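You operate a simulated robot arm through the tools that you are given. There is no shell and no other tool. Be economical: measure what you need, move in short steps, check, and stop when the job is done.

The job below is to be done with a simulated two-armed robot. You get a single attempt, and the scene is never put back.

JOB
On the drying rack top, fold the yellow cloth in half.

It is judged by the outcome, as a careful person would: the job done as asked, and still so three seconds after it is handed in. It fails if anything else is knocked over, pushed out of place, dropped, spilled or broken. Flat cloth is picked up by pressing the open fingertips on it (5 to 10 N) and closing them slowly along it; thin cloth reads only 2 to 8 mm in the jaws.

ROBOT AND FRAMES
Two 7-joint arms with two-finger parallel grippers on one trunk, on a base that drives. Base frame: it is fixed to the floor where the robot stands at the start and does not move with it; the origin is under the middle of the robot, x ahead of it, y to its left, z up; the surface under the hand at the start is at about z = 0.9. Units: m, degrees, N and s.
The left shoulder is at the start at [0.07, 0.163, 1.22], the right one opposite. With the tool pointing down near the work surface each hand reaches from about 0.4 to 0.88 m from the robot's upright axis, wherever it stands, measured 20 degrees to its own side. Places, roughly: drying rack top [0.6, -0.2, 0.9]. Payload 3.43 kg a hand.
Tool frame (each hand has its own): the origin (TCP) lies between the finger pads and is the grasp point; the fingertips stand 0.034 m ahead of it; z points along the fingers, y is the line along which they close. The gripper opens to 0.128 m. The fingers are 0.024 m wide and 0.012 m thick; the gripper's body (0.048 by 0.13 m) begins 0.096 m behind the TCP.
Orientation is that of the tool frame in the base frame, as a unit quaternion [x, y, z, w]. With the fingers straight down and closing along the base's y, the tool's x points along the base's -x, its y along +y and its z along -z.

CONTROLS
- The arms move only by the tool apply_moves. It takes "left_plan", "right_plan" or both (then of equal length, played together; a hand with none holds still); each is a list that holds one entry, the list of rows, each a list of 6 numbers: the shift along the tool's x, y, z in m, then the turn, a rotation vector about the tool's x, y, z in degrees. In form: [[[x, y, z, wx, wy, wz], ...]]. A call has 1 to 10 rows; each row is the pose to reach, as a shift and turn from the pose commanded when the call began, along the tool's axes at that moment. "left_claw" and "right_claw" are, for a hand that has rows, the finger opening in m, from 0 to 0.128, set as the call begins (left out, the last holds). Each row takes 0.2 s and may step no farther than 0.05 m and 8.6 degrees from the row before; otherwise, or with a gripper value out of range, the whole call is refused. Where a pose cannot be reached the arm comes as near as it can. A force on the tool above 40 N (or 10 N above the force at the start of the call, whichever is more), or a blocked arm, ends the call early, and 0.2 s more pass. Each finger travels about 0.153 m/s and halts on what it meets, pressing with about 20 N; the grip force reading is that of the motor and also rises with nothing between the fingers. The clock runs only during rows and for 0.2 s after the last one: add rows that repeat a pose to give the fingers time. The reply holds the time, the measured pose of the TCP, the force on the tool along the base axes, the opening and the grip force, in the units named above and with some noise, with the torque about the TCP (base axes, N m) and any sound that the robot's microphone picked up.
- Cameras (640 x 400 px; columns grow to the right, rows downward): "scene" is now at [0.1178, -0.0136, 1.4142]; the picture's right is [-0.18, -0.98, 0.00], its down [-0.84, 0.15, -0.52] and it looks along [0.51, -0.09, -0.85] (base axes); focal length 214 px, centre (320, 200). "left" rides on the left gripper at [0.076, 0.011, -0.16] in its tool frame; the picture's right is [-0.15, 0.99, 0.00], its down [-0.88, -0.13, -0.46] and it looks along [-0.45, -0.07, 0.89] (tool axes); focal length 234 px, centre (320, 200). "right" rides on the right gripper at [0.076, -0.011, -0.16] in its tool frame; the picture's right is [0.15, 0.99, 0.00], its down [-0.88, 0.13, -0.46] and it looks along [-0.45, 0.07, 0.89] (tool axes); focal length 234 px, centre (320, 200). There is no depth. A picture from a camera that has moved, and an enlarged one, comes with that camera's place and axes in the base frame and with its lens.
- snapshot(camera): a new picture of that camera. The clock stands still meanwhile.
- move_column(by): slides the trunk up (or, below 0, down) by that many m; the arms and the scene camera ride with it, the base frame stays. It gives what a move gives, with no picture.
- drive_base(legs): drives the robot by 1 to 6 legs, each [ahead, left, turn to the left] in m, m and degrees, along the robot's own axes; the way and the turn of a leg run together, so that a leg with both is an arc; at most 1.5 m and 180 degrees a leg. The arms and the cameras ride along, it lands a little off, and it stops where it bumps. It gives what a move gives.
- pan_tilt(pan, tilt): turns the head with the scene camera to pan (to the left, within 86 degrees either way) and tilt (down, from -29 to 69), counted from straight ahead of the robot. It gives what a move gives.
- zoom(camera, box): a new picture of the part [left, top, right, bottom] of that camera's present view, enlarged. The clock stands still meanwhile.
- close_job(): hands the job in; it is judged then, once.

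Go step by step. Nothing tells you exact positions but the pictures and the camera data: compare them with the known pose of the tool, close in by small moves and look again before you grip or let go. The budget is 120 turns and 108 pictures, counting those below and the enlarged ones. Unless the task says otherwise, let go and move clear before handing in.

The tools are called as a command line: name --argument value ..., lists and objects as JSON in quotes. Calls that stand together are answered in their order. apply_moves: Moves the arms, as the interface text tells. Its arguments: {"type":"object","properties":{"left_plan":{"type":"array"},"left_claw":{"type":"number"},"right_plan":{"type":"array"},"right_claw":{"type":"number"}},"required":[]} The other tools are called the same way: move_column (by) slides the trunk up or down; drive_base (legs) drives the base; pan_tilt (pan, tilt) turns the head that bears the scene camera; snapshot (camera) takes a picture; zoom (camera, box) takes an enlarged picture of a part of a camera's view; close_job () hands the job in.

At the start:

```text
clock: 0.0
left_eef_pos: [0.1466, 0.2248, 0.3019]
left_tcp_rot: [0.108, 0.984, -0.014, 0.141]
left_force: [-0.9, 0.1, -0.9]
left_ft_torque: [0.0, -0.01, 0.03]
left_finger_gap: 0.1278
left_grip_force: 0.0
right_eef_pos: [0.655, -0.3232, 1.1277]
right_tcp_rot: [0.0, 1.0, 0.0, 0.0]
right_force: [-0.9, 1.0, 0.2]
right_ft_torque: [-0.02, -0.04, -0.01]
right_finger_gap: 0.1279
right_grip_force: 0.1
trunk travel left (down, up): [-0.7, 0.24]
robot x, y, heading: [0.0, 0.0007, 0.1]
head pan, tilt: [-10.3, 58.6]
```

scene: 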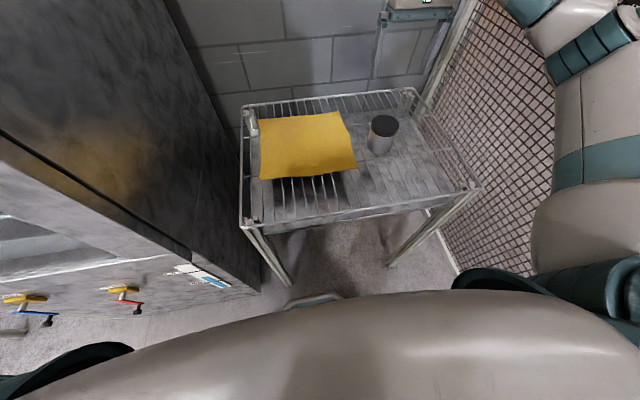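
right: 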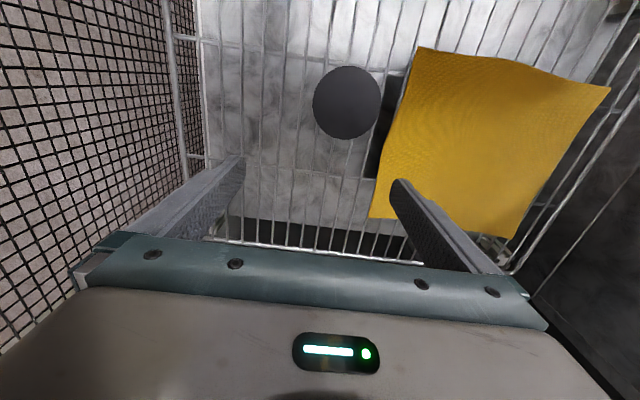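
left: 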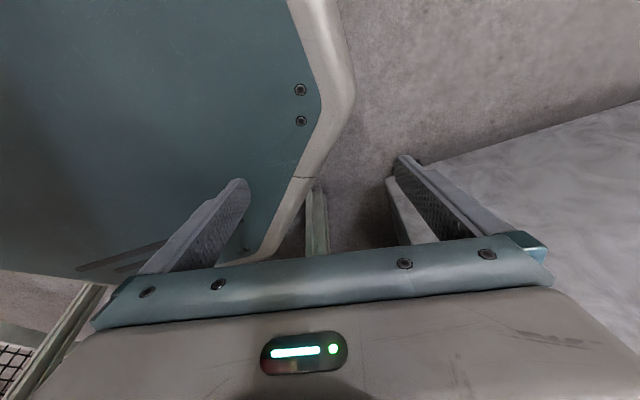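

The yellow cloth lies on the rack at roughly x 0.52–0.81, y −0.21–0.10, with a can close to its right edge and a cabinet to the left. I'll look closer first.

zoom --camera "scene" --box '[220, 70, 500, 245]'

zoom --camera "right" --box '[300, 0, 640, 280]'

```text
2.29 times, centred on (360, 158) of scene
camera zoom: at [0.1178, -0.0136, 1.4142], right [-0.18, -0.98, 0.0], down [-0.84, 0.15, -0.52], along [0.51, -0.09, -0.85], focal length 490 px, centre (229, 297)
```

zoom: 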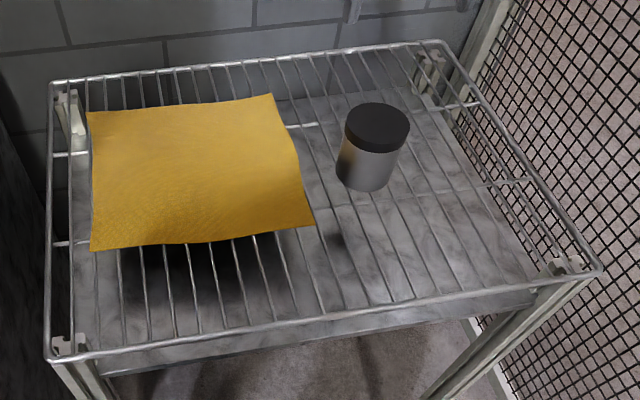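

```text
1.43 times, centred on (470, 140) of right
camera zoom: at [0.5789, -0.3344, 1.2885], right [-0.15, 0.99, 0.0], down [0.88, 0.13, 0.46], along [0.45, 0.07, -0.89], focal length 334 px, centre (106, 286)
```

zoom: 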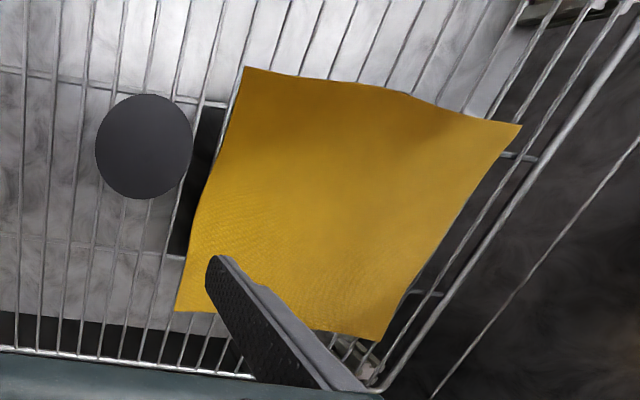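

Triangulating from both pictures agrees: the cloth is at z≈0.90, near corners (0.52,−0.20) and (0.52,0.10), far corners (0.80,−0.21) and (0.82,0.09). The rack wires run along x. Next I check the surroundings of the left arm before raising it.

pan_tilt --pan 50 --tilt 55

snapshot --camera "scene"

pan_tilt --pan 30 --tilt 15

snapshot --camera "scene"

```text
clock: 1.3
left_eef_pos: [0.1473, 0.2251, 0.3015]
left_tcp_rot: [0.109, 0.984, -0.014, 0.142]
left_force: [0.3, 0.3, 0.5]
left_ft_torque: [-0.03, 0.02, 0.01]
left_finger_gap: 0.1282
left_grip_force: 0.0
right_eef_pos: [0.6553, -0.3218, 1.1288]
right_tcp_rot: [0.0, 1.0, 0.0, 0.0]
right_force: [-0.5, -0.3, -0.2]
right_ft_torque: [0.01, -0.01, -0.01]
right_finger_gap: 0.1277
right_grip_force: 0.1
trunk travel left (down, up): [-0.7, 0.24]
robot x, y, heading: [0.0018, -0.0015, -0.3]
head pan, tilt: [50.0, 55.0]
```

```text
102 pictures are left
camera scene: at [0.097, 0.0538, 1.4186], right [0.77, -0.64, 0.0], down [-0.53, -0.63, -0.57], along [0.37, 0.44, -0.82], focal length 214 px, centre (320, 200)
```

scene: 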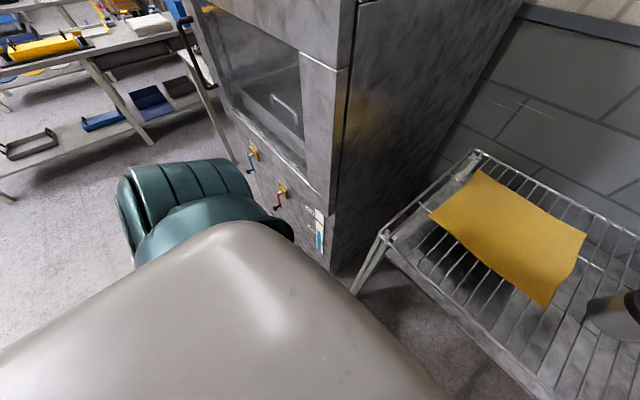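

```text
clock: 2.4
left_eef_pos: [0.1464, 0.2247, 0.3001]
left_tcp_rot: [0.109, 0.984, -0.014, 0.14]
left_force: [0.3, 0.6, 0.3]
left_ft_torque: [0.03, 0.04, -0.04]
left_finger_gap: 0.1278
left_grip_force: 0.1
right_eef_pos: [0.6565, -0.3221, 1.1287]
right_tcp_rot: [0.0, 1.0, 0.0, -0.001]
right_force: [-0.1, -0.4, -0.9]
right_ft_torque: [-0.01, -0.01, 0.04]
right_finger_gap: 0.1281
right_grip_force: 0.1
trunk travel left (down, up): [-0.7, 0.24]
robot x, y, heading: [0.0034, 0.0013, -0.0]
head pan, tilt: [30.0, 15.0]
```

```text
101 pictures are left
camera scene: at [0.1315, 0.0454, 1.4787], right [0.5, -0.87, 0.0], down [-0.22, -0.13, -0.97], along [0.84, 0.48, -0.26], focal length 214 px, centre (320, 200)
```

scene: 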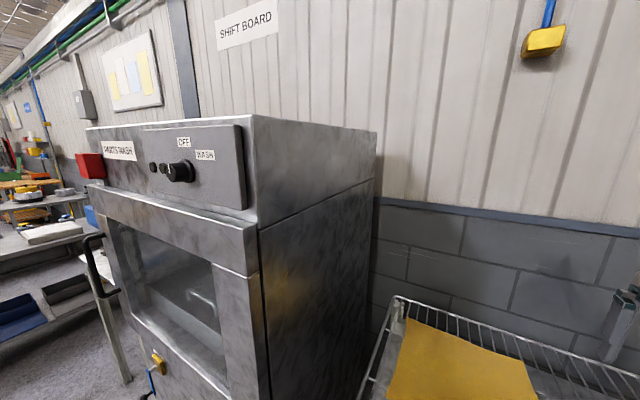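

The dishwasher to the left stands at about x>0.32, y>0.26, so there is room over the rack for the left hand. I raise the left hand straight up in steps, checking it as it goes.

apply_moves --left_plan '[[[-0.0111, 0, -0.0384, 0, 0, 0], [-0.0223, 0, -0.0768, 0, 0, 0], [-0.0334, 0, -0.115, 0, 0, 0], [-0.0446, 0, -0.1536, 0, 0, 0], [-0.0557, 0, -0.192, 0, 0, 0], [-0.0669, 0, -0.23, 0, 0, 0], [-0.078, 0, -0.2688, 0, 0, 0], [-0.089, 0, -0.307, 0, 0, 0]]]'

snapshot --camera "left"

```text
clock: 4.2
left_eef_pos: [0.1474, 0.2228, 0.6217]
left_tcp_rot: [0.109, 0.984, -0.015, 0.141]
left_force: [-0.2, -0.7, 0.3]
left_ft_torque: [0.01, -0.01, 0.03]
left_finger_gap: 0.1278
left_grip_force: 0.1
right_eef_pos: [0.6558, -0.322, 1.1285]
right_tcp_rot: [-0.001, 1.0, 0.0, 0.001]
right_force: [0.1, 0.1, 0.0]
right_ft_torque: [0.03, 0.04, -0.04]
right_finger_gap: 0.1283
right_grip_force: 0.0
trunk travel left (down, up): [-0.7, 0.24]
robot x, y, heading: [0.0021, 0.0024, -0.0]
head pan, tilt: [30.0, 15.0]
```

```text
100 pictures are left
camera left: at [0.0345, 0.2595, 0.7523], right [0.35, 0.93, 0.04], down [0.67, -0.29, 0.68], along [0.65, -0.21, -0.73], focal length 234 px, centre (320, 200)
```

left: 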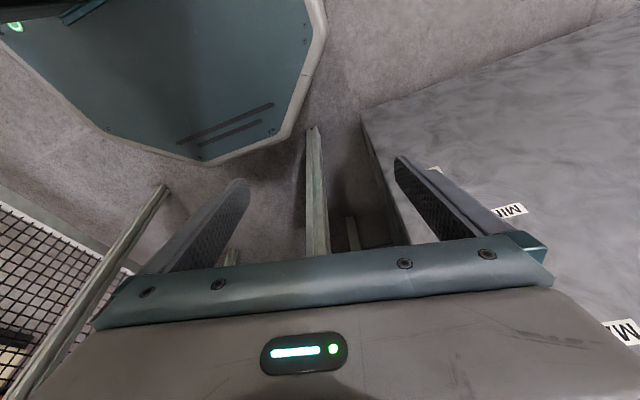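

It rises freely. I continue up another 0.4 m, drawing slightly inwards away from the dishwasher.

apply_moves --left_plan '[[[-0.0128, -0.0077, -0.0379, 0, 0, 0], [-0.0256, -0.0154, -0.0758, 0, 0, 0], [-0.0384, -0.0231, -0.1137, 0, 0, 0], [-0.0512, -0.0308, -0.1516, 0, 0, 0], [-0.064, -0.0385, -0.1895, 0, 0, 0], [-0.0768, -0.0462, -0.2274, 0, 0, 0], [-0.0896, -0.0539, -0.2653, 0, 0, 0], [-0.1024, -0.0616, -0.3032, 0, 0, 0], [-0.1152, -0.0693, -0.3411, 0, 0, 0], [-0.128, -0.077, -0.379, 0, 0, 0]]]'

pan_tilt --pan 15 --tilt 55

snapshot --camera "scene"

```text
clock: 6.0
left_eef_pos: [0.1151, 0.2421, 0.7343]
left_tcp_rot: [0.074, 0.969, 0.227, 0.063]
left_force: [-0.2, 0.0, -0.4]
left_ft_torque: [0.03, -0.03, 0.01]
left_finger_gap: 0.1283
left_grip_force: 0.0
left hand out of reach, approached as far as the arm can: row 2, 3, 4, 5, 6, 7, 8, 9
right_eef_pos: [0.6581, -0.307, 1.1318]
right_tcp_rot: [0.002, 1.0, -0.007, -0.003]
right_force: [0.6, -1.5, 0.8]
right_ft_torque: [0.06, 0.05, -0.01]
right_finger_gap: 0.1282
right_grip_force: 0.2
trunk travel left (down, up): [-0.7, 0.24]
robot x, y, heading: [0.0028, -0.0007, 0.1]
head pan, tilt: [30.0, 15.0]
stopped in row 9 (left hand): the arm was blocked; the commanded pose is now the measured one
```

```text
clock: 7.1
left_eef_pos: [0.1163, 0.242, 0.7332]
left_tcp_rot: [0.073, 0.969, 0.227, 0.066]
left_force: [0.3, 0.2, -0.3]
left_ft_torque: [-0.03, -0.04, 0.03]
left_finger_gap: 0.1281
left_grip_force: 0.1
right_eef_pos: [0.6571, -0.3059, 1.1329]
right_tcp_rot: [0.001, 1.0, -0.009, -0.001]
right_force: [-0.6, 0.2, 0.7]
right_ft_torque: [0.02, -0.02, -0.02]
right_finger_gap: 0.1282
right_grip_force: 0.0
trunk travel left (down, up): [-0.7, 0.24]
robot x, y, heading: [-0.002, 0.002, 0.1]
head pan, tilt: [15.0, 55.0]
```

```text
99 pictures are left
camera scene: at [0.1234, 0.0404, 1.4179], right [0.26, -0.97, 0.02], down [-0.79, -0.22, -0.57], along [0.55, 0.13, -0.82], focal length 214 px, centre (320, 200)
```

scene: 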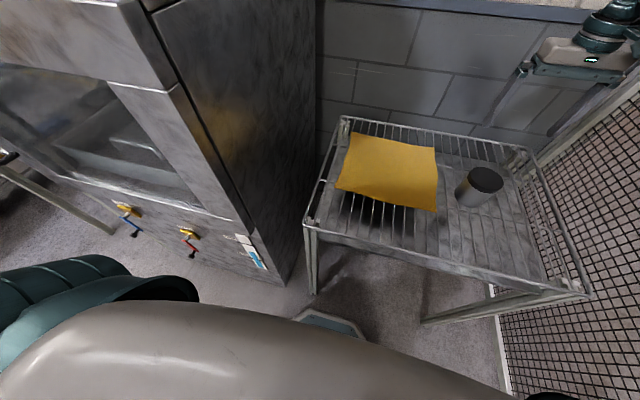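

The left arm folds up against the body this close to the rack. I'll back the base off so that it can be brought up in front; the right hand clears the can (top ≈0.98).

drive_base --legs '[[-0.2, 0, 0]]'

drive_base --legs '[[-0.2, 0, 0]]'

snapshot --camera "scene"

snapshot --camera "right"

```text
clock: 8.7
left_eef_pos: [-0.0841, 0.2426, 0.7312]
left_tcp_rot: [0.072, 0.969, 0.228, 0.066]
left_force: [-0.6, 0.5, -0.1]
left_ft_torque: [0.0, -0.01, -0.01]
left_finger_gap: 0.1282
left_grip_force: 0.1
right_eef_pos: [0.4579, -0.3044, 1.1318]
right_tcp_rot: [0.001, 1.0, -0.009, -0.001]
right_force: [0.9, 0.2, -0.3]
right_ft_torque: [-0.01, -0.01, -0.03]
right_finger_gap: 0.1281
right_grip_force: 0.1
trunk travel left (down, up): [-0.7, 0.24]
robot x, y, heading: [-0.1966, 0.0001, -0.1]
head pan, tilt: [15.0, 55.0]
```

```text
clock: 10.3
left_eef_pos: [-0.2808, 0.2456, 0.7319]
left_tcp_rot: [0.076, 0.967, 0.234, 0.065]
left_force: [-0.3, -0.1, 0.5]
left_ft_torque: [0.03, -0.01, 0.02]
left_finger_gap: 0.1281
left_grip_force: 0.1
right_eef_pos: [0.2581, -0.3095, 1.1309]
right_tcp_rot: [0.002, 1.0, -0.007, -0.003]
right_force: [-0.5, -0.7, -0.8]
right_ft_torque: [-0.03, -0.01, 0.0]
right_finger_gap: 0.1283
right_grip_force: 0.1
trunk travel left (down, up): [-0.7, 0.24]
robot x, y, heading: [-0.3975, 0.0017, 0.3]
head pan, tilt: [15.0, 55.0]
```

```text
98 pictures are left
camera scene: at [-0.2747, 0.0359, 1.4176], right [0.26, -0.97, 0.01], down [-0.79, -0.22, -0.57], along [0.55, 0.14, -0.82], focal length 214 px, centre (320, 200)
```

scene: 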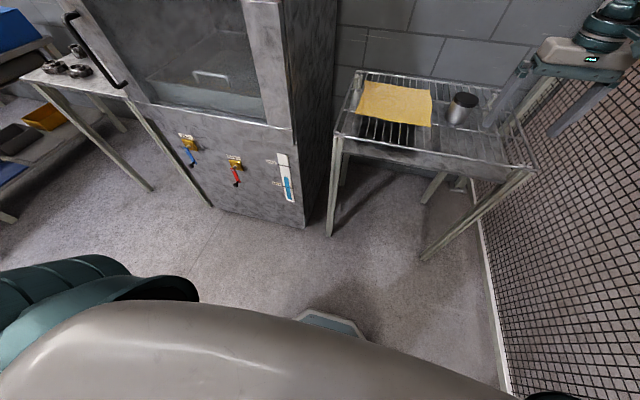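

```text
97 pictures are left
camera right: at [0.1828, -0.3194, 1.2913], right [-0.14, 0.99, -0.01], down [0.88, 0.13, 0.45], along [0.45, 0.05, -0.89], focal length 234 px, centre (320, 200)
```

right: 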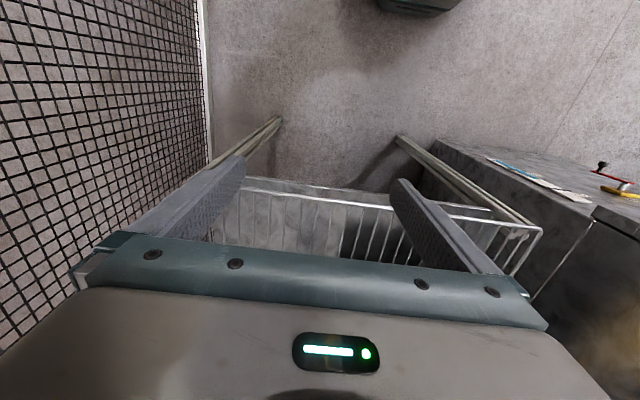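

Plenty of free floor here. I swing the left hand down-forward and straighten it to point down.

apply_moves --left_plan '[[[-0.022, -0.016, 0.031, 0, 0, 0], [-0.044, -0.032, 0.061, 0, 0, 0], [-0.067, -0.049, 0.092, 0, 0, 0], [-0.089, -0.065, 0.123, 0, 0, 0], [-0.131, -0.06, 0.112, 5.4, 1.5, -1.8], [-0.173, -0.056, 0.1, 10.9, 3, -3.5], [-0.215, -0.051, 0.089, 16.3, 4.5, -5.3], [-0.257, -0.046, 0.078, 21.8, 6, -7], [-0.299, -0.042, 0.067, 27.2, 7.5, -8.8]]]'

```text
clock: 11.5
left_eef_pos: [-0.3071, 0.2841, 0.5843]
left_tcp_rot: [0.144, 0.955, 0.257, -0.044]
left_force: [0.1, -2.9, -0.9]
left_ft_torque: [0.25, 0.02, 0.01]
left_finger_gap: 0.1279
left_grip_force: 0.1
right_eef_pos: [0.2379, -0.3198, 1.1354]
right_tcp_rot: [0.002, 1.0, -0.004, 0.008]
right_force: [-0.2, -1.6, -0.3]
right_ft_torque: [0.16, 0.08, -0.03]
right_finger_gap: 0.1282
right_grip_force: 0.2
trunk travel left (down, up): [-0.7, 0.24]
robot x, y, heading: [-0.3958, -0.001, -0.1]
head pan, tilt: [15.0, 55.0]
stopped in row 5 (left hand): the arm was blocked; the commanded pose is now the measured one
```

The arm got blocked moving forward from this folded posture. I look at it from the left hand's camera and the scene camera.

snapshot --camera "left"

pan_tilt --pan 75 --tilt 69

snapshot --camera "scene"

```text
96 pictures are left
camera left: at [-0.3744, 0.2313, 0.7377], right [0.43, 0.78, 0.45], down [0.81, -0.56, 0.19], along [0.4, 0.28, -0.87], focal length 234 px, centre (320, 200)
```

left: 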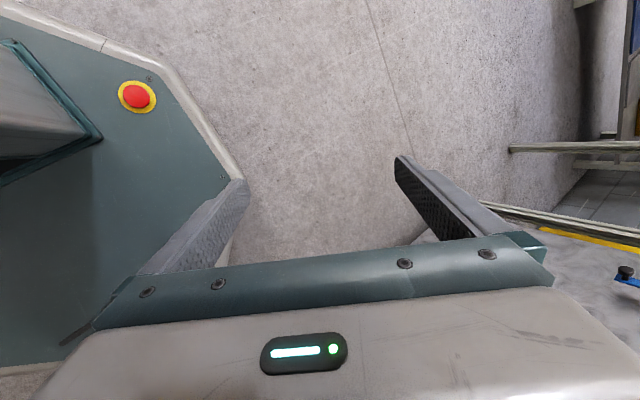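

```text
clock: 12.8
left_eef_pos: [-0.3065, 0.2831, 0.5893]
left_tcp_rot: [0.141, 0.956, 0.255, -0.037]
left_force: [-1.0, 0.0, 0.0]
left_ft_torque: [0.01, -0.03, -0.01]
left_finger_gap: 0.1279
left_grip_force: 0.0
right_eef_pos: [0.2294, -0.3141, 1.1477]
right_tcp_rot: [0.003, 1.0, -0.004, 0.013]
right_force: [0.2, 0.1, 0.0]
right_ft_torque: [-0.01, 0.0, -0.01]
right_finger_gap: 0.1278
right_grip_force: 0.0
trunk travel left (down, up): [-0.7, 0.24]
robot x, y, heading: [-0.3964, -0.0011, 0.1]
head pan, tilt: [75.0, 68.8]
```

```text
95 pictures are left
camera scene: at [-0.3665, 0.0642, 1.4033], right [0.96, -0.26, 0.03], down [-0.23, -0.9, -0.36], along [0.12, 0.34, -0.93], focal length 214 px, centre (320, 200)
```

scene: 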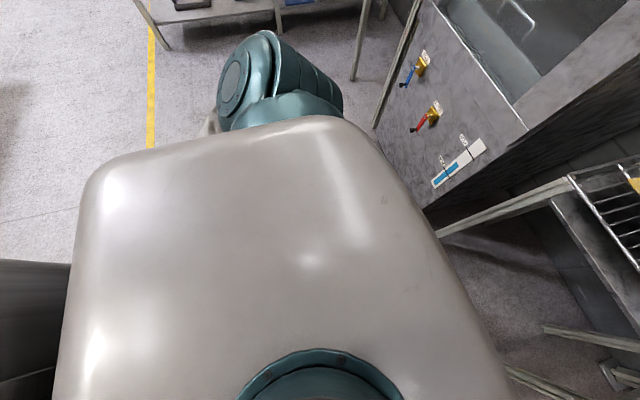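

The forearm is pressing on the robot's own body. I move the hand outwards to the left first, then forward.

apply_moves --left_plan '[[[0.0076, 0.025, 0.0295, 0, 0, 0], [0.0153, 0.05, 0.059, 0, 0, 0], [0.0229, 0.0755, 0.0885, 0, 0, 0], [0.0305, 0.1007, 0.118, 0, 0, 0], [-0.006, 0.1115, 0.118, 0, 0, 0], [-0.042, 0.1223, 0.118, 0, 0, 0], [-0.078, 0.133, 0.118, 0, 0, 0], [-0.1135, 0.144, 0.118, 0, 0, 0]]]'

```text
clock: 14.6
left_eef_pos: [-0.1419, 0.4218, 0.5387]
left_tcp_rot: [0.138, 0.957, 0.253, -0.046]
left_force: [0.2, 0.3, 0.2]
left_ft_torque: [0.02, -0.01, 0.0]
left_finger_gap: 0.1275
left_grip_force: 0.0
right_eef_pos: [0.258, -0.3236, 1.127]
right_tcp_rot: [0.002, 1.0, 0.0, -0.001]
right_force: [0.3, -1.3, 0.1]
right_ft_torque: [-0.04, 0.02, -0.02]
right_finger_gap: 0.128
right_grip_force: 0.1
trunk travel left (down, up): [-0.7, 0.24]
robot x, y, heading: [-0.3971, 0.0011, 0.1]
head pan, tilt: [75.0, 68.8]
```

It is free now. I turn the hand straight down while going forward and up.

apply_moves --left_plan '[[[-0.026, 0.018, -0.017, 5.8, -1.1, -3.2], [-0.052, 0.036, -0.035, 11.7, -2.1, -6.4], [-0.077, 0.055, -0.052, 17.5, -3.2, -9.5], [-0.103, 0.073, -0.07, 23.4, -4.2, -12.7], [-0.129, 0.091, -0.087, 29.2, -5.3, -15.9], [-0.123, 0.11, -0.122, 29.2, -5.3, -15.9], [-0.117, 0.129, -0.157, 29.2, -5.3, -15.9], [-0.112, 0.148, -0.191, 29.2, -5.3, -15.9], [-0.106, 0.167, -0.226, 29.2, -5.3, -15.9], [-0.1, 0.186, -0.261, 29.2, -5.3, -15.9]]]'

```text
clock: 16.8
left_eef_pos: [0.0147, 0.4234, 0.8357]
left_tcp_rot: [0.001, 1.0, 0.002, -0.001]
left_force: [-0.7, -0.4, -0.2]
left_ft_torque: [0.01, 0.01, -0.01]
left_finger_gap: 0.1281
left_grip_force: 0.1
right_eef_pos: [0.2572, -0.3243, 1.1286]
right_tcp_rot: [0.002, 1.0, 0.0, -0.001]
right_force: [-0.1, -0.3, 0.0]
right_ft_torque: [0.04, 0.01, -0.01]
right_finger_gap: 0.1276
right_grip_force: 0.1
trunk travel left (down, up): [-0.7, 0.24]
robot x, y, heading: [-0.3983, -0.0048, -0.3]
head pan, tilt: [75.0, 68.8]
```

The left hand is now straight down in front. I bring it up to z≈1.12 and inwards, and turn it so that its fingers will close along x (along the rack wires).

apply_moves --left_plan '[[[-0.005, -0.027, -0.029, 0, 0, -8.5], [-0.01, -0.054, -0.058, 0, 0, -17], [-0.015, -0.081, -0.087, 0, 0, -25.5], [-0.02, -0.108, -0.116, 0, 0, -34], [-0.025, -0.135, -0.145, 0, 0, -42.5], [-0.03, -0.162, -0.174, 0, 0, -51], [-0.035, -0.189, -0.203, 0, 0, -59.5], [-0.04, -0.216, -0.232, 0, 0, -68], [-0.045, -0.243, -0.261, 0, 0, -76.5], [-0.05, -0.27, -0.29, 0, 0, -85]]]'

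pan_tilt --pan 5 --tilt 50

snapshot --camera "scene"

```text
clock: 19.0
left_eef_pos: [0.0641, 0.1535, 1.1299]
left_tcp_rot: [-0.676, 0.737, 0.0, 0.0]
left_force: [0.4, 0.3, 1.1]
left_ft_torque: [0.05, 0.0, -0.03]
left_finger_gap: 0.128
left_grip_force: 0.0
right_eef_pos: [0.2574, -0.3241, 1.1283]
right_tcp_rot: [0.002, 1.0, -0.001, 0.001]
right_force: [-0.4, -0.5, -0.1]
right_ft_torque: [0.01, 0.0, 0.03]
right_finger_gap: 0.1279
right_grip_force: 0.1
trunk travel left (down, up): [-0.7, 0.24]
robot x, y, heading: [-0.3963, 0.0016, 0.1]
head pan, tilt: [75.0, 68.8]
```

```text
clock: 20.4
left_eef_pos: [0.0637, 0.155, 1.1261]
left_tcp_rot: [-0.674, 0.739, 0.002, -0.001]
left_force: [-0.2, -0.7, 0.6]
left_ft_torque: [0.0, 0.0, 0.02]
left_finger_gap: 0.1278
left_grip_force: 0.2
right_eef_pos: [0.257, -0.3231, 1.1272]
right_tcp_rot: [0.002, 1.0, 0.001, -0.002]
right_force: [-0.5, -0.6, 0.2]
right_ft_torque: [0.01, 0.02, 0.01]
right_finger_gap: 0.1278
right_grip_force: 0.0
trunk travel left (down, up): [-0.7, 0.24]
robot x, y, heading: [-0.3975, 0.0001, 0.2]
head pan, tilt: [5.0, 50.0]
```

```text
94 pictures are left
camera scene: at [-0.2701, 0.0058, 1.425], right [0.09, -1.0, 0.0], down [-0.76, -0.07, -0.64], along [0.64, 0.06, -0.77], focal length 214 px, centre (320, 200)
```

scene: 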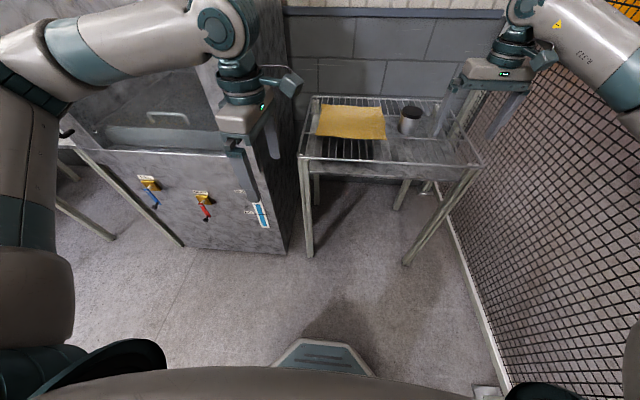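

Wrist is well placed. The dishwasher's corner is about (0.40, 0.335) and the mesh at y≈−0.9, so shifting the base right gives the left elbow room. First I turn the right hand 90° mirrored as well.

apply_moves --right_plan '[[[0, 0, 0, 0, 0, 8.5], [0, 0, 0, 0, 0, 17], [0, 0, 0, 0, 0, 25.5], [0, 0, 0, 0, 0, 34], [0, 0, 0, 0, 0, 42.5], [0, 0, 0, 0, 0, 51], [0, 0, 0, 0, 0, 59.5], [0, 0, 0, 0, 0, 68], [0, 0, 0, 0, 0, 76.5], [0, 0, 0, 0, 0, 85]]]' --left_plan '[[[0, 0, 0, 0, 0, -2], [0, 0, 0, 0, 0, -5], [0, 0, 0, 0, 0, -5], [0, 0, 0, 0, 0, -5], [0, 0, 0, 0, 0, -5], [0, 0, 0, 0, 0, -5], [0, 0, 0, 0, 0, -5], [0, 0, 0, 0, 0, -5], [0, 0, 0, 0, 0, -5], [0, 0, 0, 0, 0, -5]]]'

drive_base --legs '[[0, -0.12, 0], [0.26, 0, 0]]'

snapshot --camera "scene"

```text
clock: 22.6
left_eef_pos: [0.0618, 0.1547, 1.1268]
left_tcp_rot: [-0.706, 0.708, 0.002, 0.001]
left_force: [0.3, 0.0, -0.1]
left_ft_torque: [-0.03, 0.03, -0.01]
left_finger_gap: 0.1277
left_grip_force: 0.1
right_eef_pos: [0.2565, -0.3244, 1.129]
right_tcp_rot: [0.678, 0.735, 0.0, 0.0]
right_force: [-1.0, -1.0, 0.0]
right_ft_torque: [-0.01, 0.0, 0.02]
right_finger_gap: 0.1277
right_grip_force: 0.0
trunk travel left (down, up): [-0.7, 0.24]
robot x, y, heading: [-0.3966, -0.0006, 0.0]
head pan, tilt: [5.0, 50.0]
```

```text
clock: 25.3
left_eef_pos: [0.3184, 0.031, 1.1259]
left_tcp_rot: [-0.706, 0.708, 0.001, 0.001]
left_force: [0.2, 0.3, 0.3]
left_ft_torque: [0.02, 0.01, 0.02]
left_finger_gap: 0.128
left_grip_force: 0.1
right_eef_pos: [0.5116, -0.4479, 1.1288]
right_tcp_rot: [0.677, 0.736, 0.0, 0.0]
right_force: [-0.4, 0.6, 0.0]
right_ft_torque: [0.0, 0.0, 0.01]
right_finger_gap: 0.1279
right_grip_force: 0.0
trunk travel left (down, up): [-0.7, 0.24]
robot x, y, heading: [-0.145, -0.1218, -0.1]
head pan, tilt: [5.0, 50.0]
```

```text
93 pictures are left
camera scene: at [-0.0151, -0.118, 1.4252], right [0.08, -1.0, 0.0], down [-0.76, -0.07, -0.64], along [0.64, 0.05, -0.77], focal length 214 px, centre (320, 200)
```

scene: 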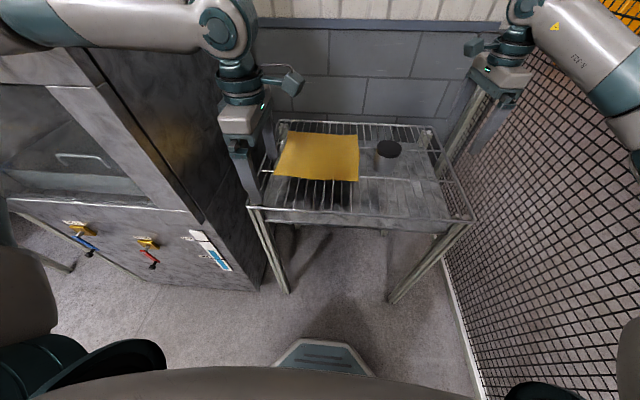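

Room is fine. I extend the left hand over the rack and bring the right hand over the right part of the cloth, both staying high.

apply_moves --left_plan '[[[-0.007, -0.035, 0, 0, 0, 0], [-0.014, -0.07, 0, 0, 0, 0], [-0.021, -0.105, 0, 0, 0, 0], [-0.028, -0.14, 0, 0, 0, 0], [-0.035, -0.175, 0, 0, 0, 0], [-0.042, -0.21, 0, 0, 0, 0]]]' --right_plan '[[[0.038, 0.007, 0, 0, 0, 5], [0.075, 0.014, 0, 0, 0, 5], [0.113, 0.021, 0, 0, 0, 5], [0.15, 0.028, 0, 0, 0, 5], [0.188, 0.035, 0, 0, 0, 5], [0.226, 0.042, 0, 0, 0, 5]]]'

snapshot --camera "scene"

snapshot --camera "left"

snapshot --camera "right"

```text
clock: 26.9
left_eef_pos: [0.4868, 0.0668, 1.1586]
left_tcp_rot: [0.711, -0.703, 0.008, -0.024]
left_force: [-0.4, 0.7, 0.4]
left_ft_torque: [0.02, 0.04, -0.02]
left_finger_gap: 0.1278
left_grip_force: 0.1
right_eef_pos: [0.5046, -0.2169, 1.1415]
right_tcp_rot: [0.699, 0.715, 0.014, 0.001]
right_force: [0.6, -0.2, -0.2]
right_ft_torque: [0.0, 0.0, -0.01]
right_finger_gap: 0.1276
right_grip_force: 0.1
trunk travel left (down, up): [-0.7, 0.24]
robot x, y, heading: [-0.1548, -0.1274, 1.4]
head pan, tilt: [5.0, 50.0]
stopped in row 6 (left hand): the arm was blocked; the commanded pose is now the measured one
```

```text
92 pictures are left
camera scene: at [-0.0598, -0.1402, 1.427], right [0.11, -0.99, -0.02], down [-0.75, -0.07, -0.66], along [0.66, 0.09, -0.75], focal length 214 px, centre (320, 200)
```

scene: 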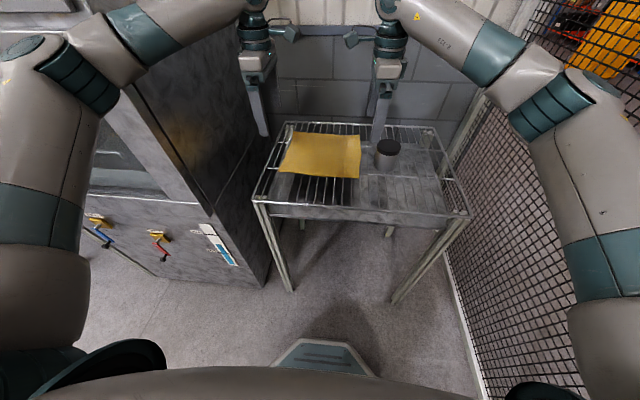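

```text
91 pictures are left
camera left: at [0.4684, -0.0135, 1.3138], right [-0.99, 0.13, -0.04], down [0.1, 0.87, 0.48], along [0.1, 0.47, -0.88], focal length 234 px, centre (320, 200)
```

left: 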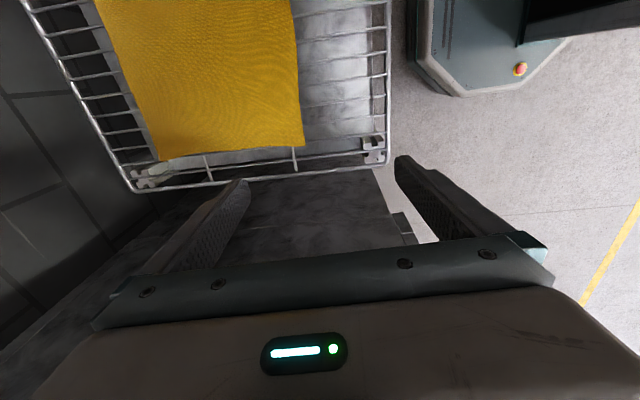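

```text
90 pictures are left
camera right: at [0.4867, -0.1457, 1.3024], right [0.99, 0.17, 0.02], down [0.14, -0.89, 0.44], along [0.1, -0.43, -0.9], focal length 234 px, centre (320, 200)
```

right: 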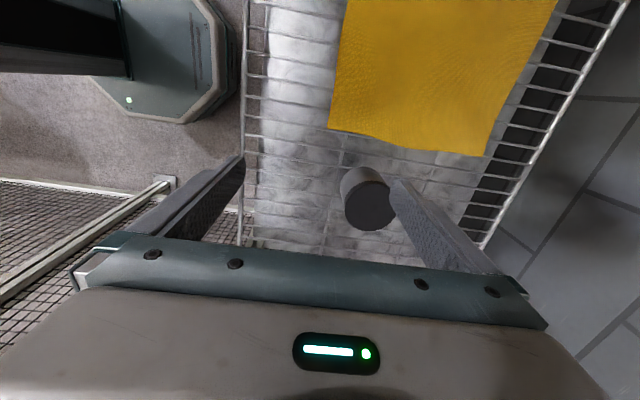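

The left elbow came up against the dishwasher corner. I retract the left hand a bit, shift the base farther right and turn it slightly left towards the cloth.

apply_moves --left_plan '[[[0, 0.03, 0, 0, 0, 0], [0, 0.06, 0, 0, 0, 0]]]'

drive_base --legs '[[0, -0.16, 0], [0, 0, 12]]'

snapshot --camera "scene"

```text
clock: 27.7
left_eef_pos: [0.4347, 0.0479, 1.1585]
left_tcp_rot: [-0.703, 0.71, -0.011, 0.028]
left_force: [-0.6, -0.3, -0.7]
left_ft_torque: [0.02, -0.01, 0.02]
left_finger_gap: 0.1278
left_grip_force: 0.1
right_eef_pos: [0.5092, -0.2306, 1.1408]
right_tcp_rot: [0.702, 0.712, 0.014, 0.0]
right_force: [0.4, -0.1, 1.3]
right_ft_torque: [0.02, -0.01, 0.01]
right_finger_gap: 0.128
right_grip_force: 0.0
trunk travel left (down, up): [-0.7, 0.24]
robot x, y, heading: [-0.1503, -0.1275, 0.8]
head pan, tilt: [5.0, 50.0]
stopped in row 2 (left hand): the arm was blocked; the commanded pose is now the measured one
```

```text
clock: 29.9
left_eef_pos: [0.4075, 0.0395, 1.1378]
left_tcp_rot: [0.779, -0.627, 0.006, -0.011]
left_force: [0.3, -0.2, 0.6]
left_ft_torque: [0.01, 0.02, 0.0]
left_finger_gap: 0.128
left_grip_force: 0.1
right_eef_pos: [0.5389, -0.2221, 1.1274]
right_tcp_rot: [0.623, 0.782, -0.001, -0.001]
right_force: [-0.5, -0.3, 0.3]
right_ft_torque: [0.0, 0.0, 0.02]
right_finger_gap: 0.1279
right_grip_force: 0.1
trunk travel left (down, up): [-0.7, 0.24]
robot x, y, heading: [-0.1455, -0.2858, 13.0]
head pan, tilt: [5.0, 50.0]
```

```text
89 pictures are left
camera scene: at [-0.024, -0.251, 1.4251], right [0.31, -0.95, 0.0], down [-0.73, -0.24, -0.64], along [0.61, 0.2, -0.77], focal length 214 px, centre (320, 200)
```

scene: 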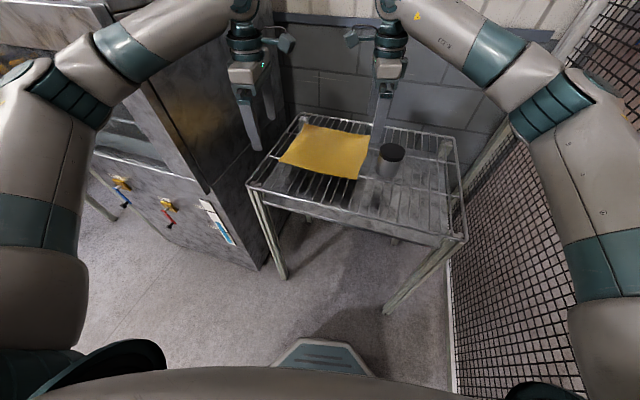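

All clear now. I straighten both hands' yaw and extend the left hand over the near-left part of the cloth.

apply_moves --left_plan '[[[-0.003, -0.034, 0, -0.4, 0.1, 4], [-0.006, -0.068, 0, -0.8, 0.2, 8], [-0.008, -0.102, 0, -1.4, 0.4, 12.3], [-0.011, -0.136, 0, -1.4, 0.4, 12.3]]]' --right_plan '[[[0, 0, 0, 0, 0, 4], [0, 0, 0, 0, 0, 8], [0, 0, 0, 0, 0, 12.9], [0, 0, 0, 0, 0, 12.9]]]'

snapshot --camera "scene"

```text
clock: 30.9
left_eef_pos: [0.5394, 0.0803, 1.1375]
left_tcp_rot: [-0.707, 0.708, 0.001, -0.002]
left_force: [-0.3, -0.9, -0.2]
left_ft_torque: [0.0, 0.03, -0.02]
left_finger_gap: 0.128
left_grip_force: 0.1
right_eef_pos: [0.5395, -0.2216, 1.1274]
right_tcp_rot: [0.708, 0.706, -0.001, -0.001]
right_force: [0.9, 0.2, -0.8]
right_ft_torque: [0.01, -0.02, 0.01]
right_finger_gap: 0.1281
right_grip_force: 0.2
trunk travel left (down, up): [-0.7, 0.24]
robot x, y, heading: [-0.1456, -0.2867, 12.9]
head pan, tilt: [5.0, 50.0]
```

```text
88 pictures are left
camera scene: at [-0.0222, -0.2521, 1.4249], right [0.31, -0.95, 0.0], down [-0.73, -0.24, -0.64], along [0.61, 0.2, -0.77], focal length 214 px, centre (320, 200)
```

scene: 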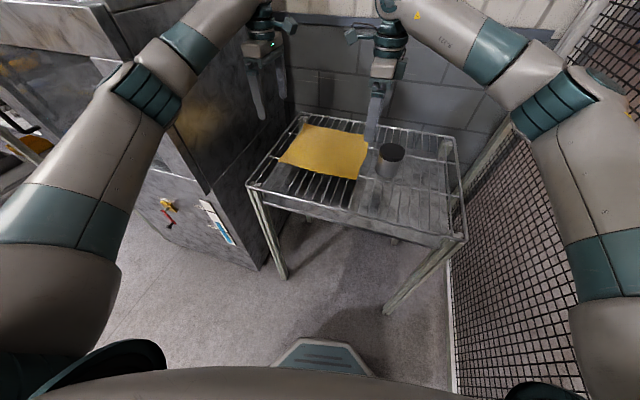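

The left elbow clears well. I drive ahead a little so that both hands can reach the far edge of the cloth, then pull the hands back over the near edge.

drive_base --legs '[[0.16, 0, 0]]'

apply_moves --left_plan '[[[0, 0.035, 0, 0, 0, 0], [0, 0.07, 0, 0, 0, 0], [0.01, 0.105, 0, 0, 0, 0], [0.02, 0.14, 0, 0, 0, 0], [0.03, 0.155, 0, 0, 0, 0]]]' --right_plan '[[[0, -0.035, 0, 0, 0, 0], [0, -0.07, 0, 0, 0, 0], [0, -0.105, 0, 0, 0, 0], [0, -0.14, 0, 0, 0, 0], [0, -0.155, 0, 0, 0, 0]]]'

snapshot --camera "scene"

snapshot --camera "left"

snapshot --camera "right"

```text
clock: 32.3
left_eef_pos: [0.6908, 0.1176, 1.1399]
left_tcp_rot: [0.707, -0.707, -0.001, 0.001]
left_force: [-0.4, -0.2, 0.8]
left_ft_torque: [0.02, 0.01, 0.0]
left_finger_gap: 0.1278
left_grip_force: 0.1
right_eef_pos: [0.6901, -0.1839, 1.1303]
right_tcp_rot: [0.707, 0.708, 0.001, 0.001]
right_force: [0.0, 0.5, 1.2]
right_ft_torque: [0.02, -0.04, 0.01]
right_finger_gap: 0.1282
right_grip_force: 0.1
trunk travel left (down, up): [-0.7, 0.24]
robot x, y, heading: [0.008, -0.2491, 13.3]
head pan, tilt: [5.0, 50.0]
```

```text
clock: 33.7
left_eef_pos: [0.588, 0.0025, 1.1536]
left_tcp_rot: [-0.665, 0.746, 0.0, 0.008]
left_force: [-0.3, -0.1, 0.4]
left_ft_torque: [0.03, 0.0, 0.0]
left_finger_gap: 0.128
left_grip_force: 0.2
right_eef_pos: [0.5612, -0.2587, 1.1401]
right_tcp_rot: [0.741, 0.672, 0.01, 0.002]
right_force: [0.1, 0.5, 0.4]
right_ft_torque: [-0.05, -0.02, -0.03]
right_finger_gap: 0.1278
right_grip_force: 0.0
trunk travel left (down, up): [-0.7, 0.24]
robot x, y, heading: [0.0432, -0.2603, 7.4]
head pan, tilt: [5.0, 50.0]
stopped in row 5 (left hand): the arm was blocked; the commanded pose is now the measured one
```

```text
87 pictures are left
camera scene: at [0.1568, -0.31, 1.4328], right [0.21, -0.98, -0.05], down [-0.74, -0.13, -0.66], along [0.64, 0.18, -0.75], focal length 214 px, centre (320, 200)
```

scene: 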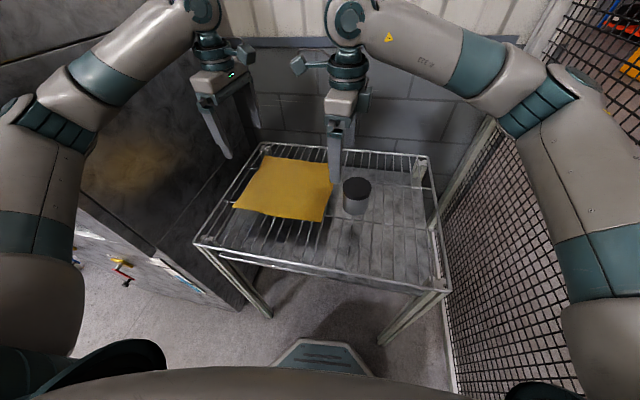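

```text
86 pictures are left
camera left: at [0.5659, -0.0735, 1.3101], right [-0.97, 0.26, -0.01], down [0.23, 0.85, 0.47], along [0.13, 0.45, -0.88], focal length 234 px, centre (320, 200)
```

left: 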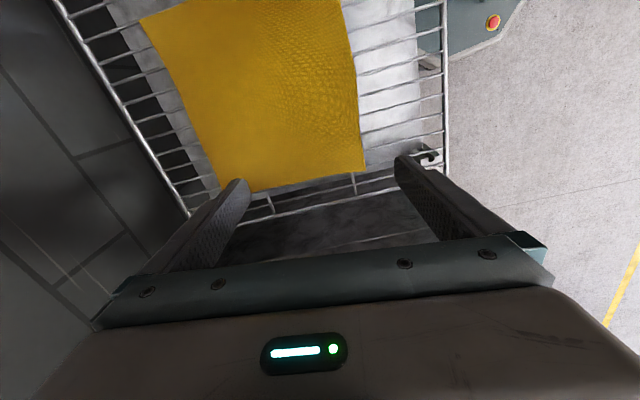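

```text
85 pictures are left
camera right: at [0.5542, -0.1856, 1.2998], right [1.0, 0.05, 0.02], down [0.03, -0.89, 0.45], along [0.04, -0.45, -0.89], focal length 234 px, centre (320, 200)
```

right: 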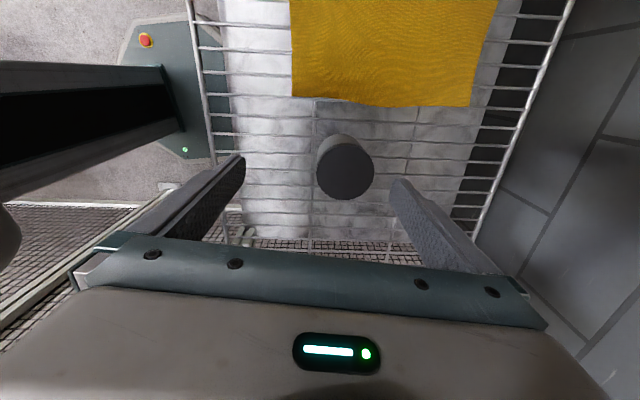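

The left elbow touched the dishwasher's side when pulled back. Better plan: grip with the base farther back (arms extended), lift, and drive the base ahead to carry the edge over. I step the base right and back.

drive_base --legs '[[0, -0.05, 0], [-0.18, 0, 0], [0, 0, 5]]'

snapshot --camera "scene"

```text
clock: 34.4
left_eef_pos: [0.627, 0.0142, 1.1342]
left_tcp_rot: [-0.639, 0.769, -0.022, -0.003]
left_force: [1.3, -0.6, 1.8]
left_ft_torque: [0.14, 0.24, 0.03]
left_finger_gap: 0.1281
left_grip_force: 0.1
right_eef_pos: [0.5809, -0.2455, 1.1292]
right_tcp_rot: [0.763, 0.645, -0.009, 0.025]
right_force: [-1.6, -0.7, -0.8]
right_ft_torque: [0.1, -0.12, -0.01]
right_finger_gap: 0.128
right_grip_force: 0.0
trunk travel left (down, up): [-0.7, 0.24]
robot x, y, heading: [0.0695, -0.2721, 3.4]
head pan, tilt: [5.0, 50.0]
stopped in leg 1: the robot was blocked; the commanded pose is now the measured one
```

```text
84 pictures are left
camera scene: at [0.1842, -0.3454, 1.4303], right [0.15, -0.99, -0.06], down [-0.75, -0.07, -0.65], along [0.64, 0.14, -0.75], focal length 214 px, centre (320, 200)
```

scene: 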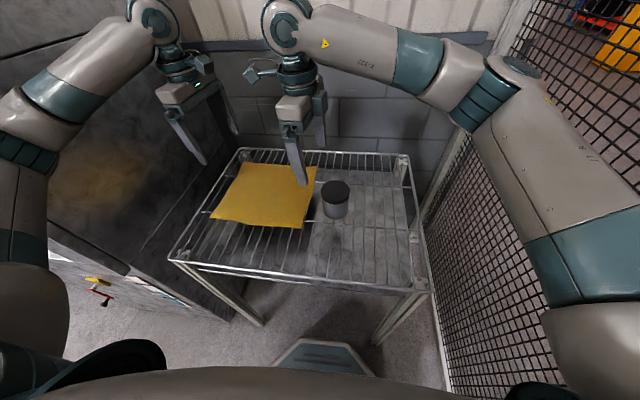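

The robot is being held by the left arm against the dishwasher. I try backing straight out.

drive_base --legs '[[-0.06, 0, 0]]'

```text
clock: 35.4
left_eef_pos: [0.5973, -0.0128, 1.1331]
left_tcp_rot: [-0.621, 0.784, -0.022, -0.006]
left_force: [-0.5, 0.5, -0.9]
left_ft_torque: [-0.01, 0.01, -0.01]
left_finger_gap: 0.1281
left_grip_force: 0.0
right_eef_pos: [0.5398, -0.2684, 1.1287]
right_tcp_rot: [0.777, 0.628, -0.009, 0.025]
right_force: [-0.5, 0.5, -0.4]
right_ft_torque: [0.03, -0.02, -0.01]
right_finger_gap: 0.128
right_grip_force: 0.0
trunk travel left (down, up): [-0.7, 0.24]
robot x, y, heading: [0.0244, -0.2746, 1.0]
head pan, tilt: [5.0, 50.0]
```

drive_base --legs '[[-0.16, 0, 0]]'

snapshot --camera "scene"

```text
clock: 36.8
left_eef_pos: [0.4492, 0.0185, 1.1148]
left_tcp_rot: [-0.621, 0.783, -0.032, -0.022]
left_force: [-0.2, 0.2, -0.6]
left_ft_torque: [-0.04, -0.01, 0.0]
left_finger_gap: 0.128
left_grip_force: 0.1
right_eef_pos: [0.3926, -0.237, 1.1199]
right_tcp_rot: [0.775, 0.63, -0.025, 0.033]
right_force: [0.4, 0.5, 0.3]
right_ft_torque: [-0.09, -0.04, 0.02]
right_finger_gap: 0.128
right_grip_force: 0.0
trunk travel left (down, up): [-0.7, 0.24]
robot x, y, heading: [-0.1361, -0.28, 1.2]
head pan, tilt: [5.0, 50.0]
```

```text
83 pictures are left
camera scene: at [-0.0059, -0.2683, 1.4247], right [0.11, -0.99, 0.0], down [-0.76, -0.08, -0.64], along [0.64, 0.07, -0.77], focal length 214 px, centre (320, 200)
```

scene: 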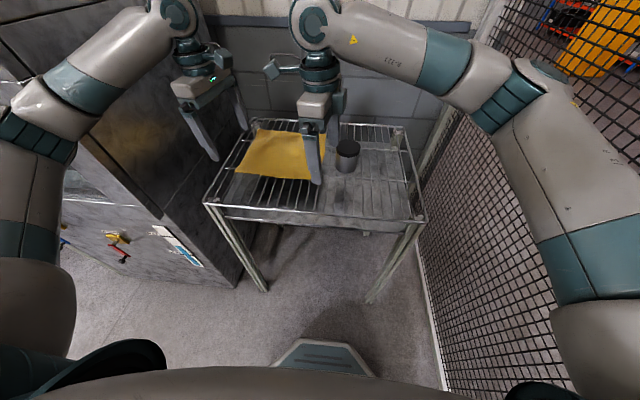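

Free again, with the rack unmoved. I extend both hands a bit and then turn the base left by 12°.

apply_moves --left_plan '[[[0, -0.031, 0, 0, 0, 0], [0, -0.062, 0, 0, 0, 0], [0, -0.093, 0, 0, 0, 0], [0.002, -0.124, 0, 0, 0, 0]]]' --right_plan '[[[-0.014, 0.028, 0, 0, 0, 0], [-0.029, 0.057, 0, 0, 0, 0], [-0.043, 0.085, 0, 0, 0, 0], [-0.058, 0.114, 0, 0, 0, 0]]]'

drive_base --legs '[[0, 0, 11.5]]'

snapshot --camera "scene"

```text
clock: 37.8
left_eef_pos: [0.575, -0.0162, 1.1188]
left_tcp_rot: [-0.621, 0.783, -0.029, -0.02]
left_force: [1.0, 0.2, 0.7]
left_ft_torque: [0.03, 0.05, -0.02]
left_finger_gap: 0.1278
left_grip_force: 0.0
right_eef_pos: [0.492, -0.3253, 1.1282]
right_tcp_rot: [0.776, 0.63, -0.024, 0.032]
right_force: [1.4, -0.8, -0.1]
right_ft_torque: [0.0, 0.08, -0.01]
right_finger_gap: 0.1282
right_grip_force: 0.1
trunk travel left (down, up): [-0.7, 0.24]
robot x, y, heading: [-0.1374, -0.2808, 1.2]
head pan, tilt: [5.0, 50.0]
```

```text
clock: 38.9
left_eef_pos: [0.5075, 0.1186, 1.119]
left_tcp_rot: [-0.696, 0.717, -0.033, -0.018]
left_force: [0.3, -0.4, -0.4]
left_ft_torque: [-0.03, 0.02, -0.01]
left_finger_gap: 0.1282
left_grip_force: 0.1
right_eef_pos: [0.4852, -0.198, 1.1309]
right_tcp_rot: [0.71, 0.703, -0.021, 0.035]
right_force: [0.3, -1.3, -0.1]
right_ft_torque: [0.0, 0.02, 0.01]
right_finger_gap: 0.128
right_grip_force: 0.0
trunk travel left (down, up): [-0.7, 0.24]
robot x, y, heading: [-0.1361, -0.2809, 12.4]
head pan, tilt: [5.0, 50.0]
```

```text
82 pictures are left
camera scene: at [-0.0113, -0.2466, 1.425], right [0.3, -0.95, 0.0], down [-0.73, -0.23, -0.64], along [0.61, 0.19, -0.77], focal length 214 px, centre (320, 200)
```

scene: 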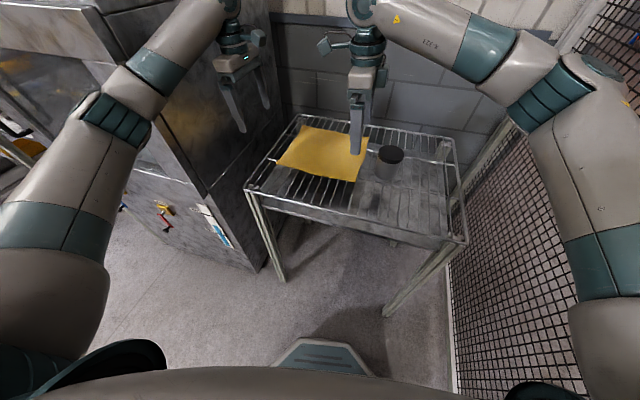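

Now I level both hands exactly and put them over the near corners, then look at wires and cloth edge up close.

apply_moves --left_plan '[[[0.025, -0.019, 0.01, -0.6, -2, -0.8], [0.05, -0.0375, 0.02, -1.2, -4.1, -1.7]]]' --right_plan '[[[0.01, 0.03, 0.015, 0.5, 2.2, -0.3], [0.02, 0.06, 0.03, 1.1, 4.5, -0.6]]]'

snapshot --camera "left"

snapshot --camera "right"

zoom --camera "scene" --box '[230, 100, 430, 225]'

```text
clock: 39.5
left_eef_pos: [0.5438, 0.0655, 1.1012]
left_tcp_rot: [-0.706, 0.708, 0.002, 0.0]
left_force: [0.1, 0.0, 0.5]
left_ft_torque: [0.02, 0.01, -0.01]
left_finger_gap: 0.128
left_grip_force: 0.0
right_eef_pos: [0.5502, -0.1816, 1.099]
right_tcp_rot: [0.707, 0.707, 0.001, 0.0]
right_force: [1.0, 0.3, -0.4]
right_ft_torque: [0.01, 0.02, -0.02]
right_finger_gap: 0.128
right_grip_force: 0.1
trunk travel left (down, up): [-0.7, 0.24]
robot x, y, heading: [-0.139, -0.2769, 12.2]
head pan, tilt: [5.0, 50.0]
```

```text
81 pictures are left
camera left: at [0.5328, -0.0108, 1.2597], right [-0.99, 0.15, 0.0], down [0.13, 0.88, 0.46], along [0.07, 0.45, -0.89], focal length 234 px, centre (320, 200)
```

left: 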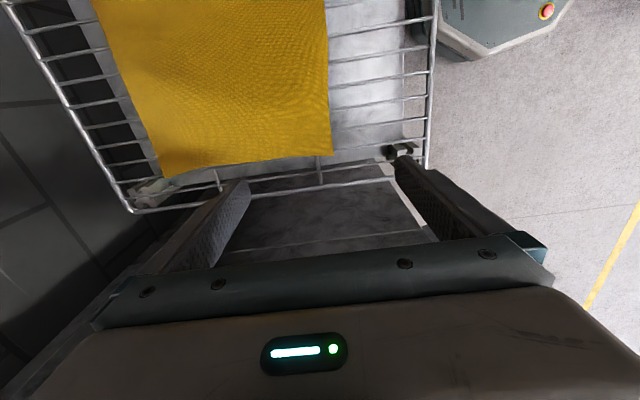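

```text
80 pictures are left
camera right: at [0.5376, -0.1072, 1.2592], right [0.99, 0.15, 0.0], down [0.13, -0.88, 0.45], along [0.07, -0.45, -0.89], focal length 234 px, centre (320, 200)
```

right: 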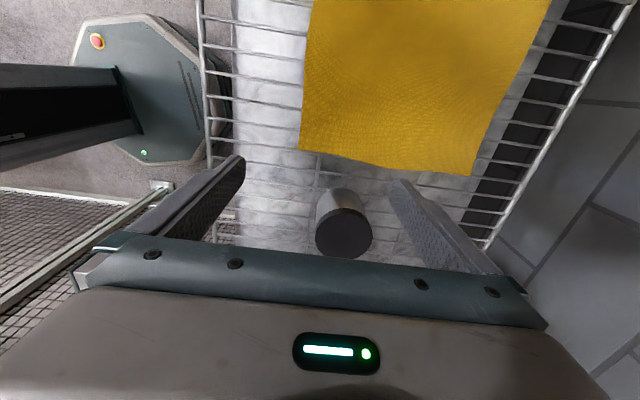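

```text
3.20 times, centred on (330, 162) of scene
camera zoom: at [-0.0096, -0.2477, 1.4249], right [0.3, -0.95, 0.0], down [-0.73, -0.23, -0.64], along [0.61, 0.19, -0.77], focal length 686 px, centre (288, 320)
```

zoom: 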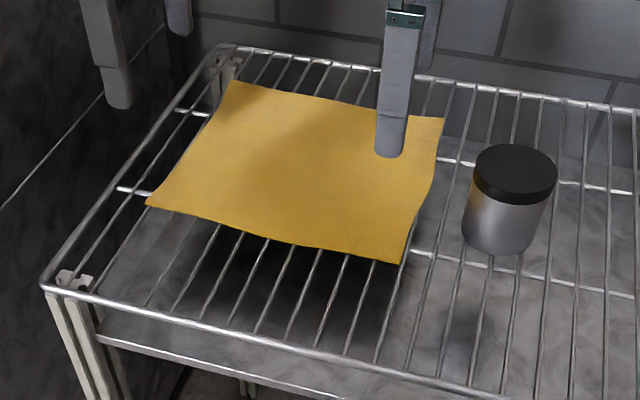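

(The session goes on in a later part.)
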